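You operate a simulated robot arm through the tools that you are given. There is no shell and no other tool. Be economical: measure what you need, move in short steps, check, and stop when the job is done.

Carry out the task below with a simulated robot arm. There is one attempt and no reset: what you move stays moved.

TASK
Test the red bobbin on the tester; set it on the pad the display names.
Fine: tester slider in, press the green button, tester slider out before lifting it; GOOD or HOLD pad. Leave the other bobbins.
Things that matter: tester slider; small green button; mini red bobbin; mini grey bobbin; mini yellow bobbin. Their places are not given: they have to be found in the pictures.

Only the result counts: the job must be done as asked and must still hold three seconds after the hand-in. Knocking over, shifting, dropping, spilling or breaking anything else fails it.

THE ROBOT
A 6-joint arm with a two-finger parallel gripper, fixed in place. Base frame: the origin is at the foot of the arm, x ahead of it, y to its left, z up; the work surface is at about z = 76. Units: cm, degrees, N and s.
With the tool pointing down near the work surface it reaches from about 26 to 68 cm from the base axis. Its first joint turns from -66.0 to 66.0 degrees. Payload 2.9 kg.
The TCP is the grasp point between the finger pads, 3 cm short of the fingertips. In the tool frame z runs along the fingers and y along their closing line. Largest opening 11 cm; finger width 2, thickness 1; the body of the gripper, 4.8 by 11.2 cm, starts 5.5 cm behind the TCP.
Orientation is told as [roll, pitch, yaw] about the base's x, y, z axes, in that order, counted from this pose: with the fingers straight down and closing along the base's y, the tool's x points along the base's -x, its y along +y and its z along -z.

THE INTERFACE
- The arm moves only by the tool play_rows. Its argument "steps" is text: rows parted by semicolons, each of 7 numbers parted by spaces: the shift along the tool's x, y, z in units of 400 mm (1.0 is 400 mm), then the turn, a rotation vector about the tool's x, y, z in units of 120 degrees (1.0 is 120 degrees), then the closure in counts, from 0 (fully open) to 255 (shut). In form: x y z wx wy wz fingers; .... A call has 1 to 8 rows; each row is the pose to reach, as a shift and turn from the pose commanded when the call began, along the tool's axes at that moment. A call with a number of a shift or a turn outside -1 to 1 is refused whole. Each row takes 0.2 s and may step no farther than 5 cm and 8.6 degrees from the row before; otherwise, or with a gripper value out of range, the whole call is refused. Where a pose cannot be reached the arm comes as near as it can. A force on the tool above 60 N (or 10 N above the force at the start of the call, whichever is more), or a blocked arm, ends the call early, and 0.2 s more pass. The fingers move at their own pace (about 10.8 cm/s each) and stop on an object; they squeeze with about 29 N. The grip force told is the motor's: it shows also when the fingers shut on nothing. Time passes only in rows, and 0.2 s behind the last, so rows that repeat a pose let the fingers close. It gives the time, the measured TCP pose, the force on the tool (base axes), the opening and the grip force at its end, in the units of the frame above (readings bear some noise).
- Cameras (640 x 400 px; columns grow to the right, rows downward): "scene" is fixed at [7.52, 42.98, 138.9]; the picture's right is [-0.78, -0.62, 0.00], its down [-0.33, 0.42, -0.85] and it looks along [0.52, -0.66, -0.53] (base axes); focal length 376 px, centre (320, 200). "wrist" rides on the gripper at [-3.6, 0, -5.7] in the tool frame; the picture's right is [0.00, -1.00, 0.00], its down [0.97, 0.00, -0.24] and it looks along [0.24, 0.00, 0.97] (tool axes); focal length 218 px, centre (320, 200).
- grab_frame(camera): a new picture of that camera. No time passes.
- measure_at(camera, pixels): there is no depth. For up to 12 entries [column, row, z] of the newest picture of that camera ("zoom" is the newest enlarged one), the place [x, y] in the base frame at which the ray of that pixel passes the height z, good to about 0.3 cm. No time passes.
- inspect(camera, box): a new picture of the part [left, top, right, bottom] of that camera's present view, enlarged. No time passes.
- sign_off(): hands the job in; it is judged then, once.

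Work in short steps. Measure before you move; look again where a grasp or a placing could have gone wrong, and mend it. You have 80 turns and 54 pictures in all, those below and enlarged ones among them. Open the gripper and draw the arm clear of the work before you hand the job in, unless the task says otherwise; then end with one line.

The tools are called after "Request:" as a command line: name --argument value ..., lists and objects as JSON in quotes. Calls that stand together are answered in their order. play_rows: Moves the arm, as the interface text tells. Its arguments: {"type":"object","properties":{"steps":{"type":"string"}},"required":["steps"]} The other tools are called the same way: grab_frame (camera) takes a picture; measure_at (camera, pixels) gives the place at which the rays of pixels pass given heights; inspect (camera, box) takes an enlarged picture of a part of a camera's view; sign_off () hands the job in.

At the start:

```text
time_s: 0.0
position: [40.11, -11.41, 108.6]
tcp_rot: [0.0, 0.0, -0.1]
contact_force: [-0.2, 0.0, 0.5]
gripper_width: 11.01
gripper_force: 0.0
```

scene: 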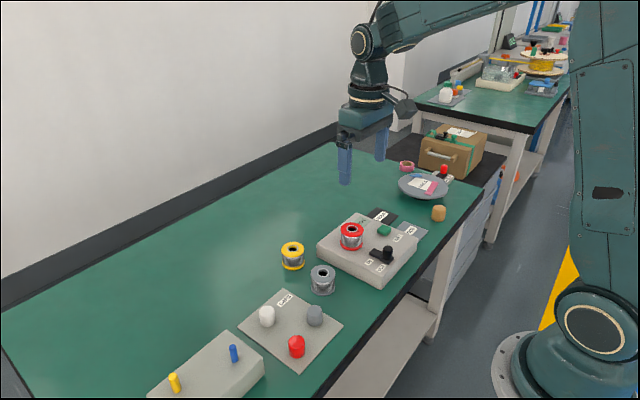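
wrist: 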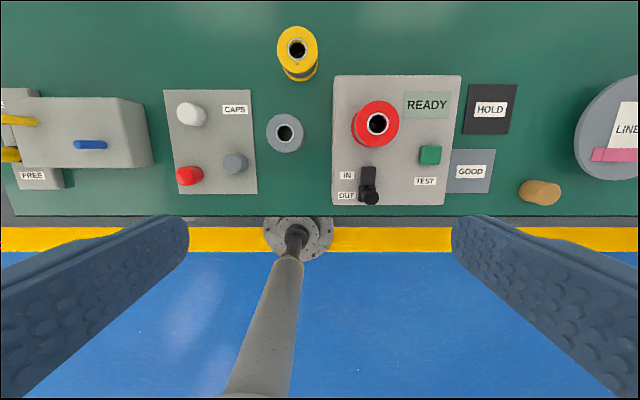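

The red bobbin already sits on the tester, at about wrist (377,124), and the slider's black knob is near (370,195) at OUT. I'll enlarge the tester in both cameras to see the parts.

Request:
inspect --camera "wrist" --box '[320, 65, 520, 215]'

Request:
inspect --camera "scene" --box '[300, 190, 460, 300]'

Request:
measure_at --camera "wrist" --pixels '[[377, 124, 86], [430, 155, 82], [370, 197, 83], [368, 170, 82], [334, 205, 81], [445, 205, 81], [461, 76, 81], [490, 109, 76], [470, 171, 76], [284, 133, 80], [470, 84, 76], [493, 150, 76]]'

```text
2.67 times, centred on (420, 140) of wrist
```

zoom: 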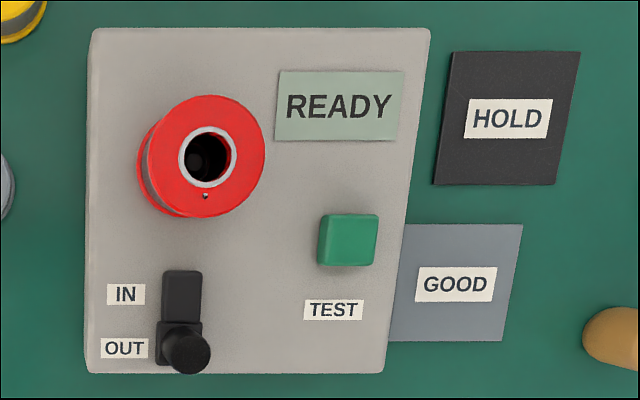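

```text
3.64 times, centred on (380, 245) of scene
```

zoom: 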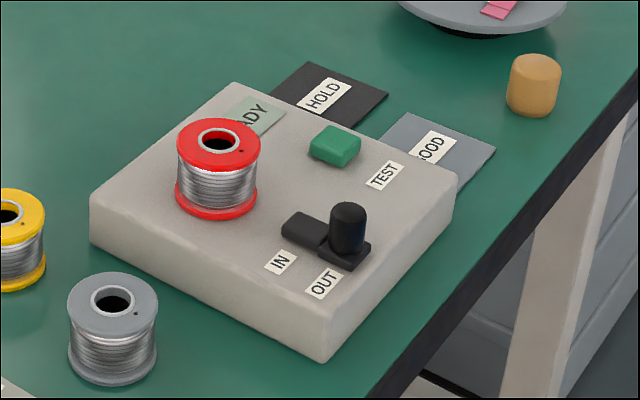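

```text
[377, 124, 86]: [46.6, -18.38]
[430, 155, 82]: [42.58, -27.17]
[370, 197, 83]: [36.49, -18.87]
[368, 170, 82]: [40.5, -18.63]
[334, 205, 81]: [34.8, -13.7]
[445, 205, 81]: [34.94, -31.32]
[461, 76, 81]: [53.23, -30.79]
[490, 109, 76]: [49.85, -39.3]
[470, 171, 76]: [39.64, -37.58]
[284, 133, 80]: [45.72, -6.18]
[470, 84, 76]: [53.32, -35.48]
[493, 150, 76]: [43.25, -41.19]
```

I need heights, so I intersect the rays of both cameras for the knob top, button top, bobbin top and box corner.

Request:
measure_at --camera "zoom" --pixels '[[348, 211, 82], [348, 211, 85], [336, 142, 80], [336, 142, 83], [219, 140, 83], [219, 140, 87], [232, 82, 80], [322, 360, 79], [112, 299, 80], [112, 299, 83], [388, 95, 76], [495, 150, 76]]'

Request:
measure_at --camera "wrist" --pixels '[[369.8, 197.3, 82], [369.8, 197.3, 85], [431, 153, 80], [431, 153, 83], [377.5, 123, 83], [377.5, 123, 87], [284, 132, 80], [284, 132, 83], [334, 205, 79], [517, 85, 76], [461, 76, 80], [334, 76, 80]]'

```text
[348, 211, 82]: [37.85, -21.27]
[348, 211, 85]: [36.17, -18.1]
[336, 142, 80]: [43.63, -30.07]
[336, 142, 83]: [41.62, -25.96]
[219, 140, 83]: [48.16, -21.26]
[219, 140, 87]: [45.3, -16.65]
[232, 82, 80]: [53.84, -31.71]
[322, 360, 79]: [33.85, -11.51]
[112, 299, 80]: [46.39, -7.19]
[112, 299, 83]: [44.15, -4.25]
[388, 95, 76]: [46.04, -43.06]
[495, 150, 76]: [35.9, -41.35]
```

```text
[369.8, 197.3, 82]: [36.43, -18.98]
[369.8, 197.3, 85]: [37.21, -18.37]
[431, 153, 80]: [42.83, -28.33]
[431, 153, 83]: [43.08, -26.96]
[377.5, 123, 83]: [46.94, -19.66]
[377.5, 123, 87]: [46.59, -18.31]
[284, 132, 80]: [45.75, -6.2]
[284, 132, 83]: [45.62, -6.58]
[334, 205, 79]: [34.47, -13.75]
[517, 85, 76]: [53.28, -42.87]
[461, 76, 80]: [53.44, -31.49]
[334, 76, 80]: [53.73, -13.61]
```

Triangulated positions: knob top (36.8,-18.4,84.7), button top (42.8,-27.4,81.9) and red bobbin top (46.7,-19,85), with the box top at about 80. HOLD centre is about (49.8,-39.3) and GOOD about (39.6,-37.5). I'll move above the knob with the fingers partly closed and look again.

Request:
play_rows --steps "0.02 -0.044 0.085 0 0 0 100; 0.04 -0.088 0.17 0 0 0 120; 0.06 -0.132 0.255 0 0 0 130; 0.0825 -0.1775 0.34 0 0 0 130; 0.0825 -0.1775 0.34 0 0 0 130"

Request:
grab_frame --camera "wrist"

Request:
inspect --camera "scene" --box '[300, 170, 460, 300]'

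```text
time_s: 1.2
position: [37.1, -18.62, 94.82]
tcp_rot: [0.0, 0.1, 0.0]
contact_force: [-1.5, 1.1, 0.3]
gripper_width: 5.4
gripper_force: 0.0
```

```text
49 pictures are left
```

wrist: 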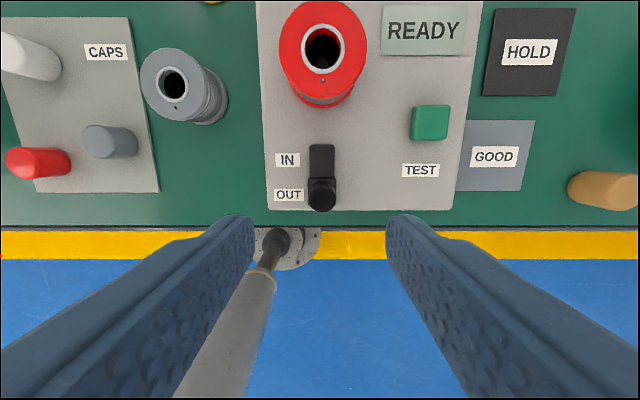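

```text
3.08 times, centred on (380, 235) of scene
```

zoom: 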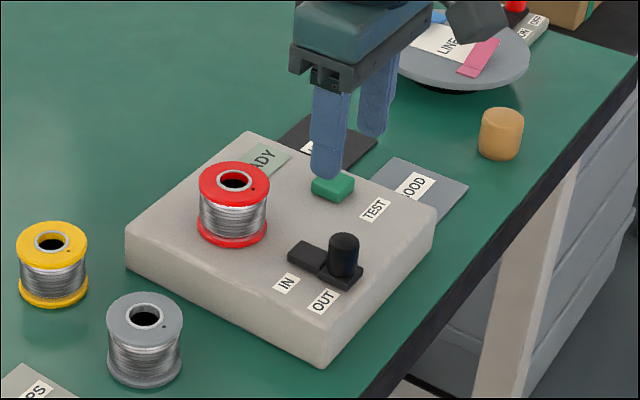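

The knob top now sits at about wrist (322,191), centred between the fingers. I measure it precisely at its top height.

Request:
measure_at --camera "wrist" --pixels '[[322, 200, 84.7], [322, 190, 84.7], [322, 211, 84], [322, 178, 80.5], [322, 145, 80.5], [307, 195, 84.7], [337, 195, 84.7], [430, 118, 82], [322, 50, 85], [287, 160, 80], [287, 195, 80]]'

Request:
inspect --camera "wrist" --box '[270, 130, 374, 220]'

```text
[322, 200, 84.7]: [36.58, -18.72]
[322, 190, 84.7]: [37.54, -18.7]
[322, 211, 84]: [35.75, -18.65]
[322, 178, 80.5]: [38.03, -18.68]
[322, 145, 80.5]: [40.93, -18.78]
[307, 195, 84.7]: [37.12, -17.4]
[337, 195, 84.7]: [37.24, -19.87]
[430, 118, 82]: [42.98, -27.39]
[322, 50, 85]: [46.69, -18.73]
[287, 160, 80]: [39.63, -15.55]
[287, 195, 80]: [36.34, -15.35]
```

```text
4.44 times, centred on (322, 175) of wrist
```

zoom: 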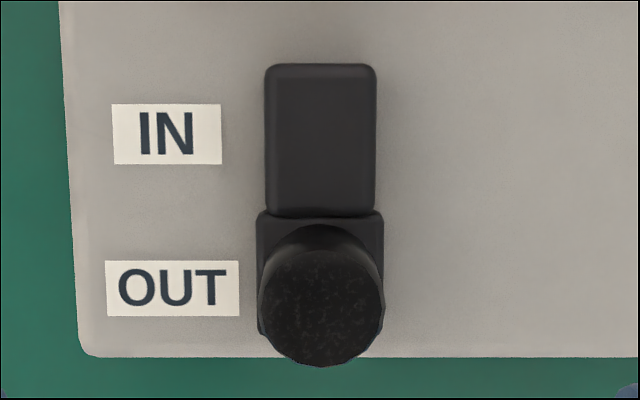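

The knob centre is about (36.7,-18.7), with a diameter of about 2.4. I descend around it to TCP z of about 84.9.

Request:
play_rows --steps "0.006 -0.002 0.1 0 0 0 130; 0.006 -0.002 0.19 0 0 0 130; 0.006 -0.002 0.25 0 0 0 130; 0.006 -0.002 0.25 0 0 0 130"

Request:
inspect --camera "scene" --box '[320, 190, 460, 290]'

```text
time_s: 2.2
position: [36.75, -18.55, 84.81]
tcp_rot: [0.0, 0.0, 0.0]
contact_force: [-0.4, 0.3, -0.4]
gripper_width: 5.38
gripper_force: 0.0
```

```text
4.00 times, centred on (390, 240) of scene
```

zoom: 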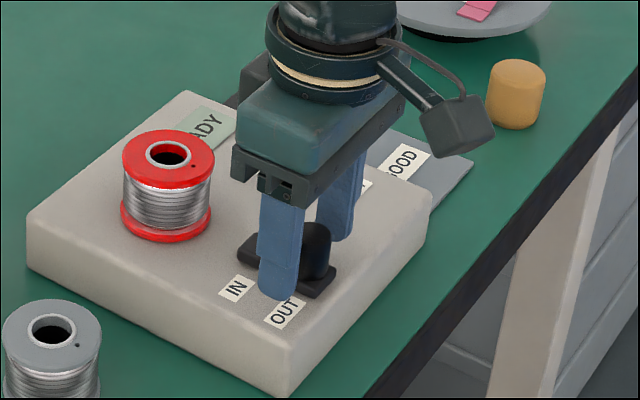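

The fingers straddle the knob with no contact, so I close on it.

Request:
play_rows --steps "0 0 0 0 0 0 190; 0 0 0 0 0 0 215; 0 0 0 0 0 0 215"

```text
time_s: 3.0
position: [36.77, -18.75, 84.93]
tcp_rot: [-0.2, -0.2, -0.1]
contact_force: [0.5, -15.7, -6.9]
gripper_width: 2.24
gripper_force: 45.6
```

The knob is gripped at a width of 2.24. I slide it toward IN (+x) in small rows.

Request:
play_rows --steps "-0.015 0 0 0 0 0 215; -0.03 0 0 0 0 0 215; -0.045 0 0 0 0 0 215; -0.06 0 0 0 0 0 215; -0.06 0 0 0 0 0 215"

Request:
inspect --camera "scene" --box '[320, 190, 460, 290]'

Request:
grab_frame --camera "wrist"

```text
time_s: 4.2
position: [39.28, -18.85, 84.98]
tcp_rot: [-0.2, 0.0, -0.2]
contact_force: [-1.5, -21.5, -6.2]
gripper_width: 2.23
gripper_force: 44.6
```

```text
4.00 times, centred on (390, 240) of scene
```

zoom: 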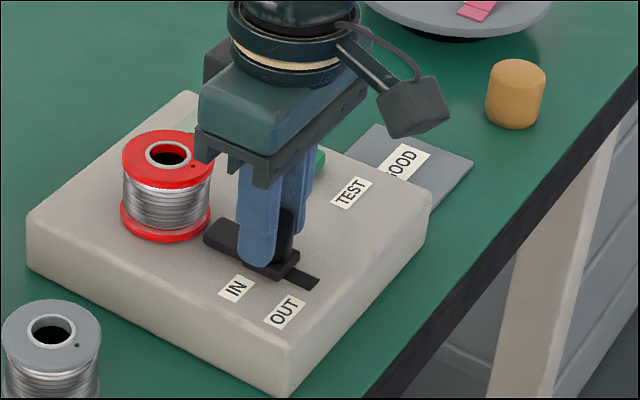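

```text
44 pictures are left
```

wrist: 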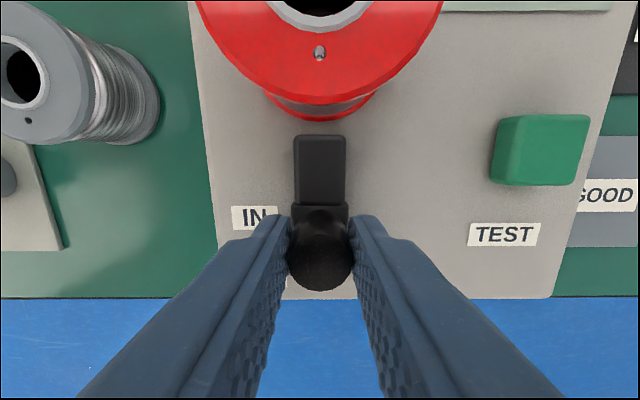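

The slider and its bar moved 2.5 cm without resistance. I continue in small rows until it meets its stop.

Request:
play_rows --steps "-0.005 0 0 0 0 0 215; -0.01 0 0 0 0 0 215; -0.0125 0 0 0 0 0 215; -0.0125 0 0 0 0 0 215"

Request:
grab_frame --camera "wrist"

```text
time_s: 5.2
position: [39.39, -18.84, 84.76]
tcp_rot: [-0.1, 0.5, -0.2]
contact_force: [-19.0, -18.0, 3.3]
gripper_width: 2.25
gripper_force: 45.2
```

```text
43 pictures are left
```

wrist: 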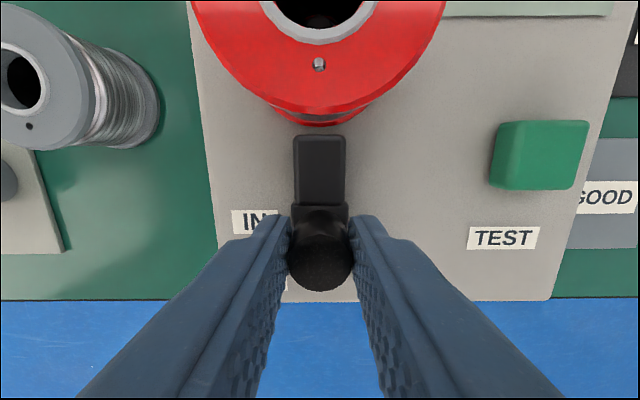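

It stopped at x=39.4 with a 19 N reaction, so the slider is at its IN stop. I relax the push, open and lift.

Request:
play_rows --steps "0.008 0 0 0 0 0 215; 0.008 0 0 0 0 0 160; 0.008 0 0 0 0 0 130; 0.008 0 -0.08 0 0 0 130; 0.008 0 -0.2 0 0 0 130; 0.008 0 -0.3 0 0 0 130; 0.008 0 -0.3 0 0 0 130"

Request:
grab_frame --camera "wrist"

```text
time_s: 6.8
position: [39.11, -18.31, 96.92]
tcp_rot: [0.0, -0.1, 0.0]
contact_force: [0.0, 0.7, 0.2]
gripper_width: 5.42
gripper_force: 0.1
```

```text
42 pictures are left
```

wrist: 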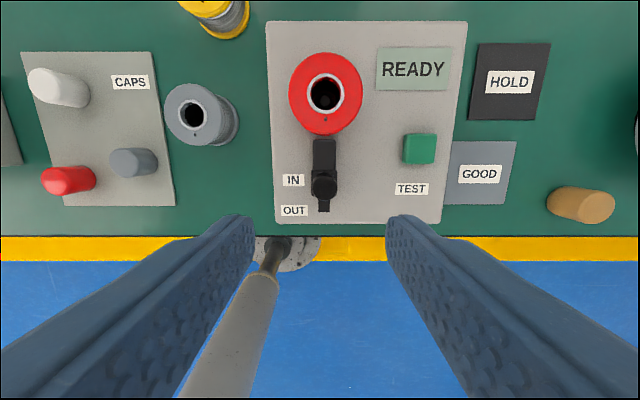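

The slider is IN and stays there. Next I measure the button at (420,149) and the box top.

Request:
measure_at --camera "wrist" --pixels '[[421, 147, 81.9], [325, 88, 85], [509, 82, 76], [480, 174, 76], [323, 186, 84.7], [516, 142, 76], [506, 205, 76], [550, 43, 76], [537, 120, 76]]'

```text
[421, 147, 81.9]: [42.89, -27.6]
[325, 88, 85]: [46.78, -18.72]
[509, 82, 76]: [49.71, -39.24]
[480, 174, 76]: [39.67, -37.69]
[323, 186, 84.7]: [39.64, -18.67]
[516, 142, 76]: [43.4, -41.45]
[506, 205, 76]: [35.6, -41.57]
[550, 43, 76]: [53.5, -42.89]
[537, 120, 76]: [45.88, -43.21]
```

The button top is at (42.9,-27.5,81.9). I move above it with the fingers shut.

Request:
play_rows --steps "-0.031 -0.077 0 0 0 0 255; -0.062 -0.154 0 0 0 0 255; -0.094 -0.23 0 0 0 0 255; -0.094 -0.23 0.1 0 0 0 255; -0.094 -0.23 0.2 0 0 0 255; -0.094 -0.23 0.25 0 0 0 255; -0.094 -0.23 0.25 0 0 0 255"

Request:
inspect --camera "scene" --box '[320, 190, 460, 290]'

Request:
grab_frame --camera "wrist"

```text
time_s: 8.4
position: [43.0, -27.82, 86.84]
tcp_rot: [-0.1, 0.0, 0.1]
contact_force: [-0.5, 0.2, 0.2]
gripper_width: 0.0
gripper_force: 28.7
```

```text
4.00 times, centred on (390, 240) of scene
```

zoom: 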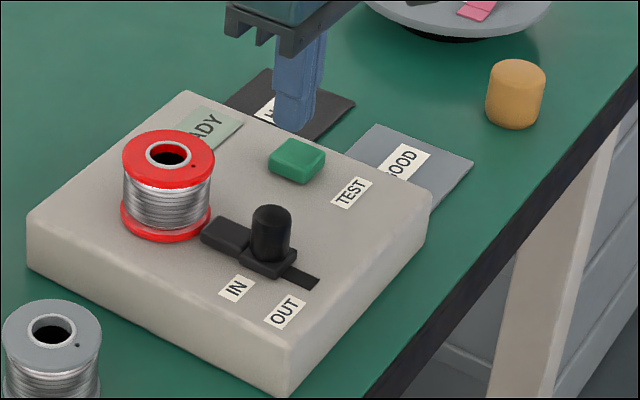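

```text
40 pictures are left
```

wrist: 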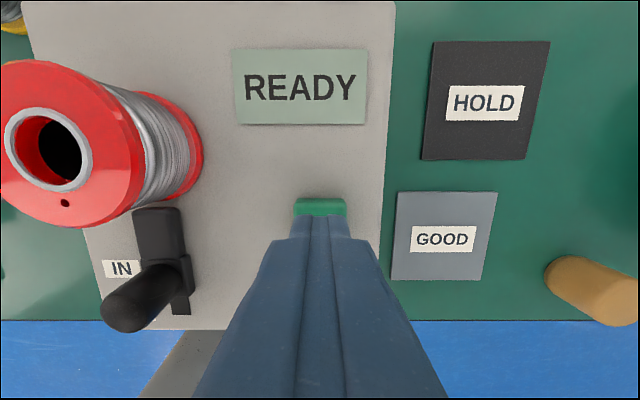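

The fingertips hang over the button. I press down gently in small rows.

Request:
play_rows --steps "0 0 0.03 0 0 0 255; 0 0 0.045 0 0 0 255; 0 0 0.055 0 0 0 255; 0 0 0.0625 0 0 0 255; 0 0 0.0625 0 0 0 255"

Request:
inspect --camera "scene" --box '[320, 190, 460, 290]'

Request:
grab_frame --camera "wrist"

```text
time_s: 9.6
position: [42.91, -27.87, 84.4]
tcp_rot: [0.0, -0.1, 0.0]
contact_force: [0.5, -1.7, 1.7]
gripper_width: 0.0
gripper_force: 29.1
```

```text
4.00 times, centred on (390, 240) of scene
```

zoom: 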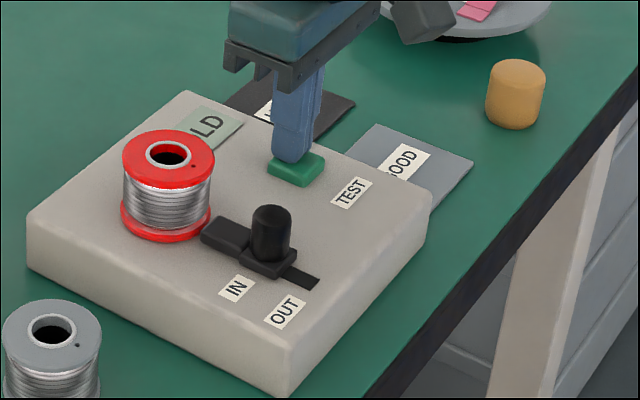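

```text
38 pictures are left
```

wrist: 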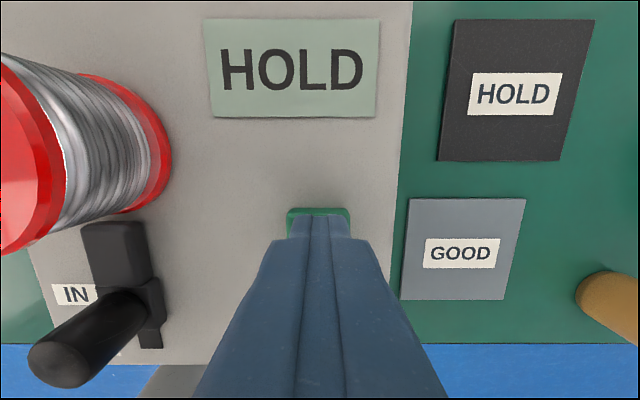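

The display reads HOLD. I lift off, return over the slider knob and check the display again.

Request:
play_rows --steps "0 0 -0.1 0 0 0 255; 0 0 -0.2 0 0 0 255; 0 0 -0.27 0 0 0 200; 0.027 0.076 -0.27 0 0 0 130; 0.054 0.152 -0.27 0 0 0 130; 0.08 0.23 -0.27 0 0 0 130; 0.08 0.23 -0.27 0 0 0 130"

Request:
grab_frame --camera "wrist"

Request:
measure_at --camera "wrist" --pixels '[[320, 190, 84.7], [320, 200, 84.7]]'

```text
time_s: 11.2
position: [39.91, -18.69, 95.32]
tcp_rot: [0.0, -0.1, 0.0]
contact_force: [-0.2, -0.3, -0.5]
gripper_width: 5.38
gripper_force: 0.1
```

```text
37 pictures are left
```

wrist: 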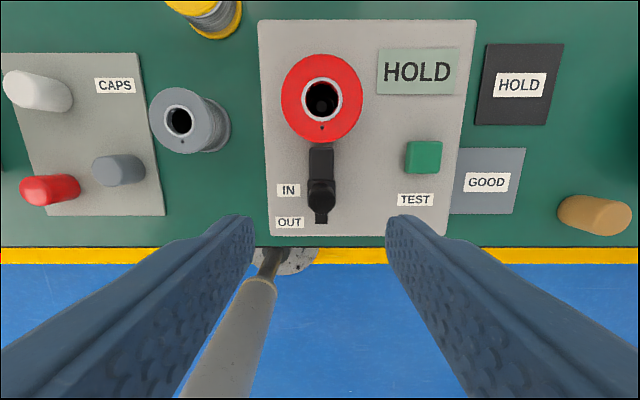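

```text
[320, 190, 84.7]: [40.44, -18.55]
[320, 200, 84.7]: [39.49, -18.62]
```

HOLD persists, and the knob is at about (39.5,-18.65). I descend around it and grip.

Request:
play_rows --steps "0.0075 0 0.1 0 0 0 130; 0.0075 0 0.19 0 0 0 130; 0.0075 0 0.26 0 0 0 130; 0.0075 0 0.26 0 0 0 130; 0.0075 0 0.26 0 0 0 190; 0.0075 0 0.26 0 0 0 215; 0.0075 0 0.26 0 0 0 215"

```text
time_s: 12.8
position: [39.53, -18.88, 84.75]
tcp_rot: [-0.2, 0.0, -0.2]
contact_force: [-0.2, -18.6, -9.2]
gripper_width: 2.27
gripper_force: 44.8
```

The knob is gripped. I slide it back toward OUT (-x) by about 2.9 cm, expecting the stop.

Request:
play_rows --steps "0.018 0 0 0 0 0 215; 0.036 0 0 0 0 0 215; 0.054 0 0 0 0 0 215; 0.066 0 0 0 0 0 215; 0.075 0 0 0 0 0 215; 0.075 0 0 0 0 0 215"

```text
time_s: 14.2
position: [36.84, -18.75, 84.97]
tcp_rot: [-0.3, -0.6, 0.1]
contact_force: [24.1, -16.7, -17.3]
gripper_width: 2.24
gripper_force: 44.7
```

The reaction of +24 N at x=36.8 shows it is at the OUT stop. I relax, open, rise and look.

Request:
play_rows --steps "-0.007 0 0 0 0 0 215; -0.007 0 0 0 0 0 160; -0.007 0 0 0 0 0 130; -0.007 0 -0.08 0 0 0 130; -0.007 0 -0.2 0 0 0 100; -0.007 0 -0.3 0 0 0 50; -0.007 0 -0.3 0 0 0 50"

Request:
grab_frame --camera "wrist"

Request:
inspect --camera "scene" --box '[300, 190, 460, 290]'

```text
time_s: 15.8
position: [36.68, -18.7, 96.9]
tcp_rot: [-0.1, 0.0, 0.0]
contact_force: [-0.2, 0.3, 0.0]
gripper_width: 8.83
gripper_force: 0.1
```

```text
36 pictures are left
```

wrist: 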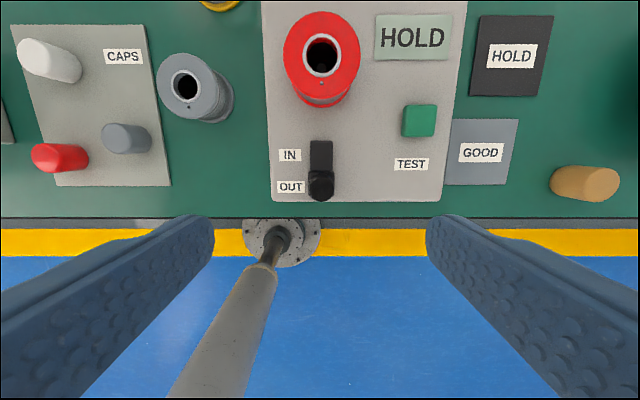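

```text
4.00 times, centred on (380, 240) of scene
```

zoom: 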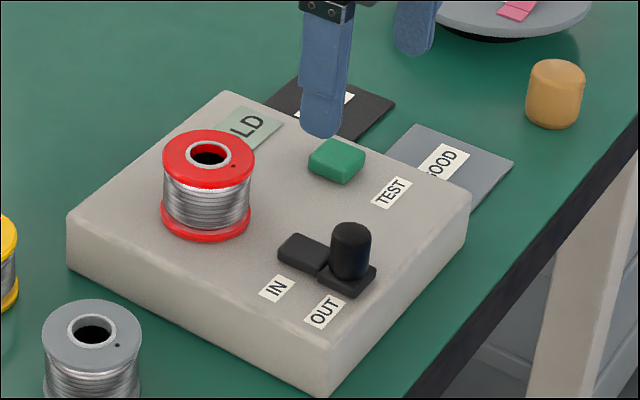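

The slider is OUT. Now I move over the red bobbin, around (46.8,-18.75), fully open, and check the centring.

Request:
play_rows --steps "-0.085 0 0 0 0 0 0; -0.17 0 0 0 0 0 0; -0.2525 0 0 0 0 0 0; -0.2525 0 0.05 0 0 0 0; -0.2525 0 0.05 0 0 0 0"

Request:
grab_frame --camera "wrist"

Request:
inspect --camera "scene" --box '[300, 190, 460, 290]'

```text
time_s: 17.0
position: [46.87, -18.74, 94.82]
tcp_rot: [-0.1, 0.0, -0.1]
contact_force: [-0.3, 0.4, -1.2]
gripper_width: 10.97
gripper_force: 0.0
```

```text
34 pictures are left
```

wrist: 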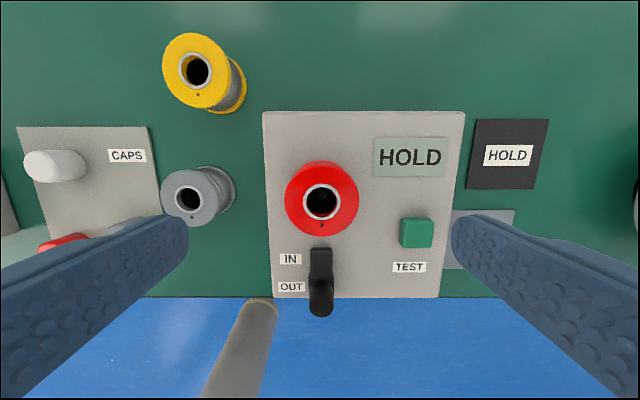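

```text
4.00 times, centred on (380, 240) of scene
```

zoom: 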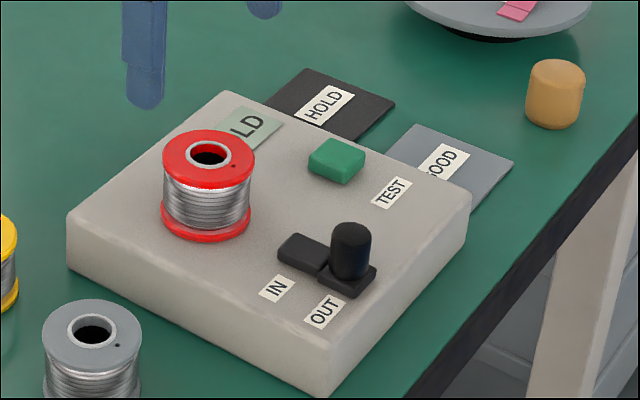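

Request:
measure_at --camera "wrist" --pixels '[[322, 198, 85], [285, 198, 85], [359, 198, 85], [322, 161, 85], [322, 235, 85]]'

```text
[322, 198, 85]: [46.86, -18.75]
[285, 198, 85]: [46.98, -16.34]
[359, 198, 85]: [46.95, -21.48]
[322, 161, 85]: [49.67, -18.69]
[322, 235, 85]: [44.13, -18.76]
```

The bobbin centre of about (46.9,-18.85), diameter about 5.2, matches the TCP (the previous call was this same measurement). I descend, grip and hold.

Request:
play_rows --steps "0 -0.002 0.1 0 0 0 0; 0 -0.002 0.2 0 0 0 0; 0 -0.002 0.255 0 0 0 0; 0 -0.002 0.282 0 0 0 0; 0 -0.002 0.282 0 0 0 80; 0 -0.002 0.282 0 0 0 130; 0 -0.002 0.282 0 0 0 165; 0 -0.002 0.282 0 0 0 165"

Request:
inspect --camera "scene" --box '[300, 190, 460, 290]'

```text
time_s: 18.8
position: [46.82, -18.75, 83.56]
tcp_rot: [0.0, 0.0, 0.1]
contact_force: [0.1, 0.3, 0.7]
gripper_width: 5.51
gripper_force: 29.4
```

```text
4.00 times, centred on (380, 240) of scene
```

zoom: 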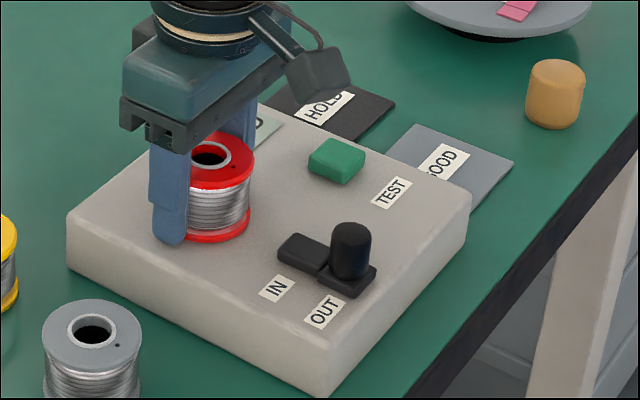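

The bobbin is gripped at a width of 5.5 with the force centred. I lift straight up 8 cm, slowly at first.

Request:
play_rows --steps "0 0 -0.0125 0 0 0 165; 0 0 -0.04 0 0 0 165; 0 0 -0.08 0 0 0 165; 0 0 -0.14 0 0 0 165; 0 0 -0.2 0 0 0 165; 0 0 -0.2 0 0 0 165"

Request:
inspect --camera "scene" --box '[300, 170, 460, 290]'

```text
time_s: 20.2
position: [46.71, -18.7, 91.42]
tcp_rot: [0.1, 0.0, 0.0]
contact_force: [-0.5, 0.2, -0.4]
gripper_width: 5.51
gripper_force: 29.1
```

```text
3.33 times, centred on (380, 230) of scene
```

zoom: 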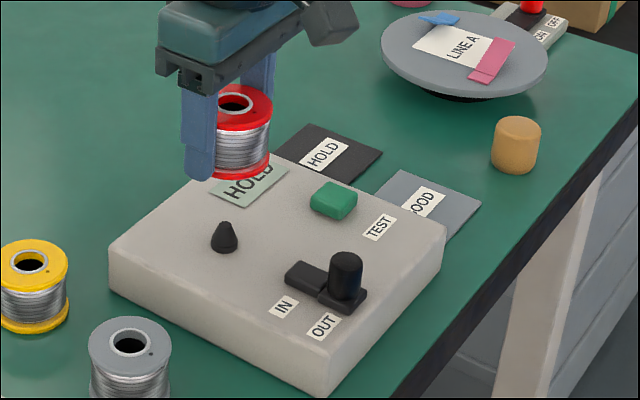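

The lift is clean and the tester's spigot is free. I carry the bobbin at height to above HOLD, (49.7,-39.25).

Request:
play_rows --steps "-0.013 -0.085 0 0 0 0 165; -0.026 -0.17 0 0 0 0 165; -0.039 -0.256 0 0 0 0 165; -0.052 -0.342 0 0 0 0 165; -0.065 -0.428 0 0 0 0 165; -0.075 -0.5125 0 0 0 0 165; -0.075 -0.5125 0 0 0 0 165"

Request:
grab_frame --camera "wrist"

Request:
inspect --camera "scene" --box '[320, 150, 480, 270]'

```text
time_s: 21.8
position: [49.97, -39.33, 91.73]
tcp_rot: [-0.1, 0.0, 0.0]
contact_force: [-0.3, -0.4, -2.1]
gripper_width: 5.53
gripper_force: 29.0
```

```text
30 pictures are left
```

wrist: 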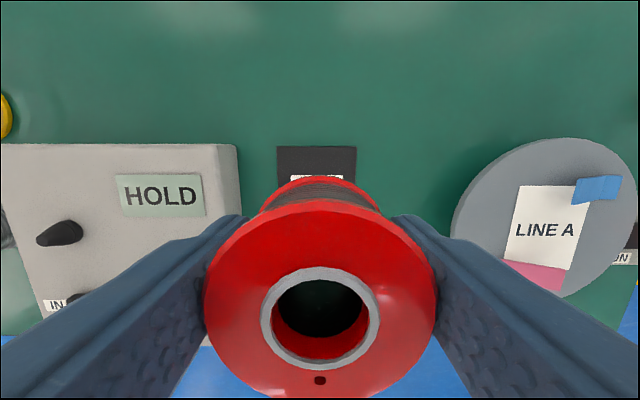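

```text
3.33 times, centred on (400, 210) of scene
```

zoom: 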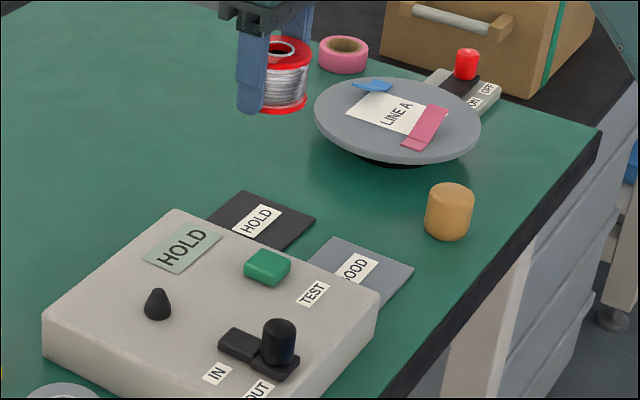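

I check the tray edge at (453,230) and the pad edges at (277,147) and (355,147) before descending.

Request:
measure_at --camera "wrist" --pixels '[[453, 230, 78], [453, 230, 81], [277, 147, 76.2], [356, 147, 76.2], [238, 145, 80], [245, 214, 80]]'

```text
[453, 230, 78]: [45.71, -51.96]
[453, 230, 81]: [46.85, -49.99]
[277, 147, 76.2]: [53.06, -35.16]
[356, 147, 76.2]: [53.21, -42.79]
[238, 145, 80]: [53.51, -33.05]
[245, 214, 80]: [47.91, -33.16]
```

Both clearances are good and the pad centre is about (49.6,-39.1). I descend to just above the pad.

Request:
play_rows --steps "0.004 0.003 0.1 0 0 0 165; 0.006 0.003 0.2 0 0 0 165; 0.006 0.003 0.25 0 0 0 165; 0.006 0.003 0.28 0 0 0 165; 0.006 0.003 0.28 0 0 0 165"

Request:
inspect --camera "scene" --box '[340, 180, 440, 250]'

```text
time_s: 23.0
position: [49.66, -39.23, 80.27]
tcp_rot: [0.0, 0.0, 0.0]
contact_force: [0.2, -0.7, -1.1]
gripper_width: 5.53
gripper_force: 29.0
```

```text
5.71 times, centred on (390, 215) of scene
```

zoom: 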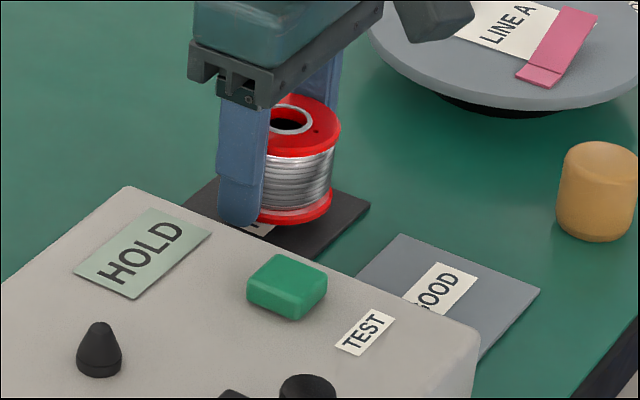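

The bobbin is just above the pad. I creep down in 1.5 mm rows, watching for contact force.

Request:
play_rows --steps "0 0 0.004 0 0 0 165; 0 0 0.008 0 0 0 165; 0 0 0.011 0 0 0 165; 0 0 0.011 0 0 0 165"

```text
time_s: 24.0
position: [49.58, -39.12, 79.93]
tcp_rot: [-0.1, 0.0, 0.0]
contact_force: [-0.6, -0.9, -1.5]
gripper_width: 5.53
gripper_force: 28.9
```

No contact yet at z=79.9, so I go a bit lower.

Request:
play_rows --steps "0 0 0.003 0 0 0 165; 0 0 0.006 0 0 0 165; 0 0 0.006 0 0 0 165"

```text
time_s: 24.8
position: [49.72, -39.14, 79.64]
tcp_rot: [0.0, -0.1, 0.0]
contact_force: [-0.4, 0.6, -2.1]
gripper_width: 5.53
gripper_force: 29.4
```

Request:
play_rows --steps "0 0 0.003 0 0 0 165; 0 0 0.006 0 0 0 165; 0 0 0.006 0 0 0 165"

Request:
inspect --camera "scene" --box '[340, 180, 440, 250]'

```text
time_s: 25.6
position: [49.72, -39.1, 79.54]
tcp_rot: [-0.2, -0.2, 0.0]
contact_force: [-1.7, 1.3, 7.2]
gripper_width: 5.54
gripper_force: 29.3
```

```text
5.71 times, centred on (390, 215) of scene
```

zoom: 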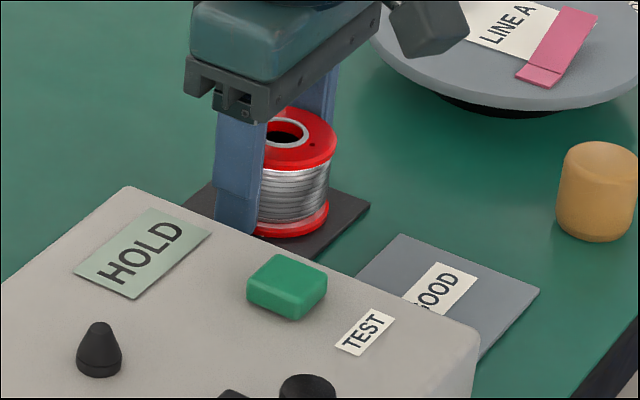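

The 7 N upward contact force shows the bobbin rests on the pad. I open to about 8 cm and rise straight up.

Request:
play_rows --steps "0 0 0 0 0 0 115; 0 0 0 0 0 0 70; 0 0 0 0 0 0 70; 0 0 -0.06 0 0 0 70; 0 0 -0.16 0 0 0 70; 0 0 -0.28 0 0 0 70; 0 0 -0.4 0 0 0 70; 0 0 -0.4 0 0 0 70"

Request:
grab_frame --camera "wrist"

Request:
grab_frame --camera "scene"

```text
time_s: 27.4
position: [49.71, -38.95, 95.57]
tcp_rot: [-0.1, 0.0, 0.0]
contact_force: [-0.1, -0.7, -0.4]
gripper_width: 7.99
gripper_force: 0.0
```

```text
26 pictures are left
```

wrist: 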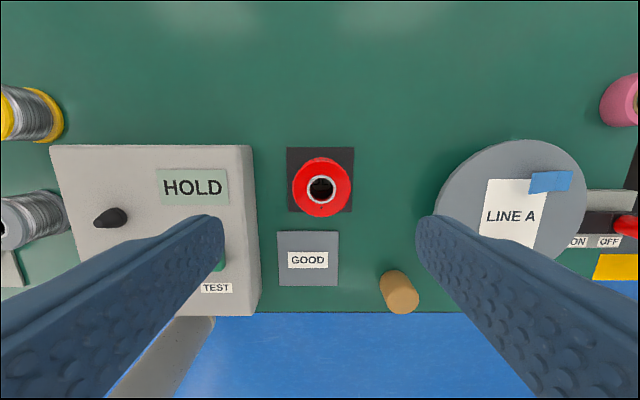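

```text
25 pictures are left
```

scene: 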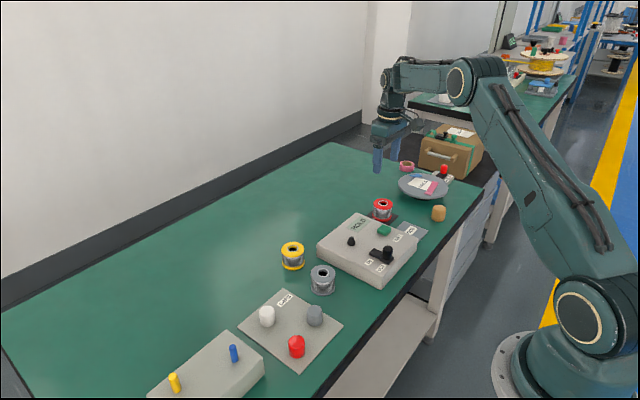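

The red bobbin stands upright on the HOLD pad at wrist (322,188), and everything else is undisturbed. I draw the arm up and clear.

Request:
play_rows --steps "0 0 -0.1 0 0 0 40; 0 0.05 -0.2 0 0 0 0; 0.03 0.15 -0.25 0 0 0 0; 0.06 0.26 -0.28 0 0 0 0; 0.09 0.37 -0.28 0 0 0 0; 0.09 0.37 -0.28 0 0 0 0"

Request:
inspect --camera "scene" --box '[260, 180, 460, 305]'

```text
time_s: 28.8
position: [46.4, -24.57, 106.55]
tcp_rot: [0.0, -0.1, 0.0]
contact_force: [-0.5, 1.1, 0.6]
gripper_width: 11.0
gripper_force: 0.1
```

```text
3.20 times, centred on (360, 242) of scene
```

zoom: 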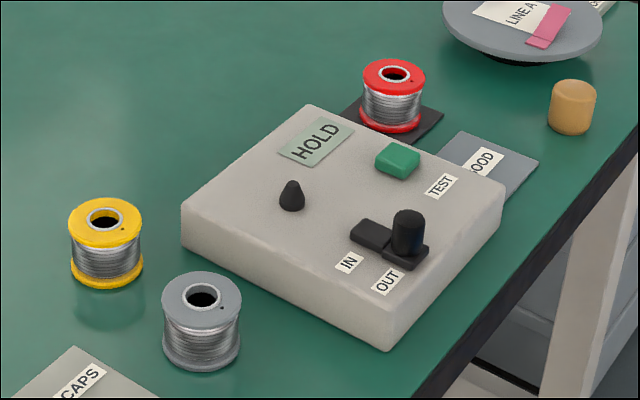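

The display still reads HOLD, the bobbin is on HOLD, the slider is out and the arm is clear, so I hand in.

Request:
sign_off

```text
The job is handed in.
```

The red bobbin was tested, the display read HOLD, and it now stands on the HOLD pad with the slider out and the other bobbins untouched.
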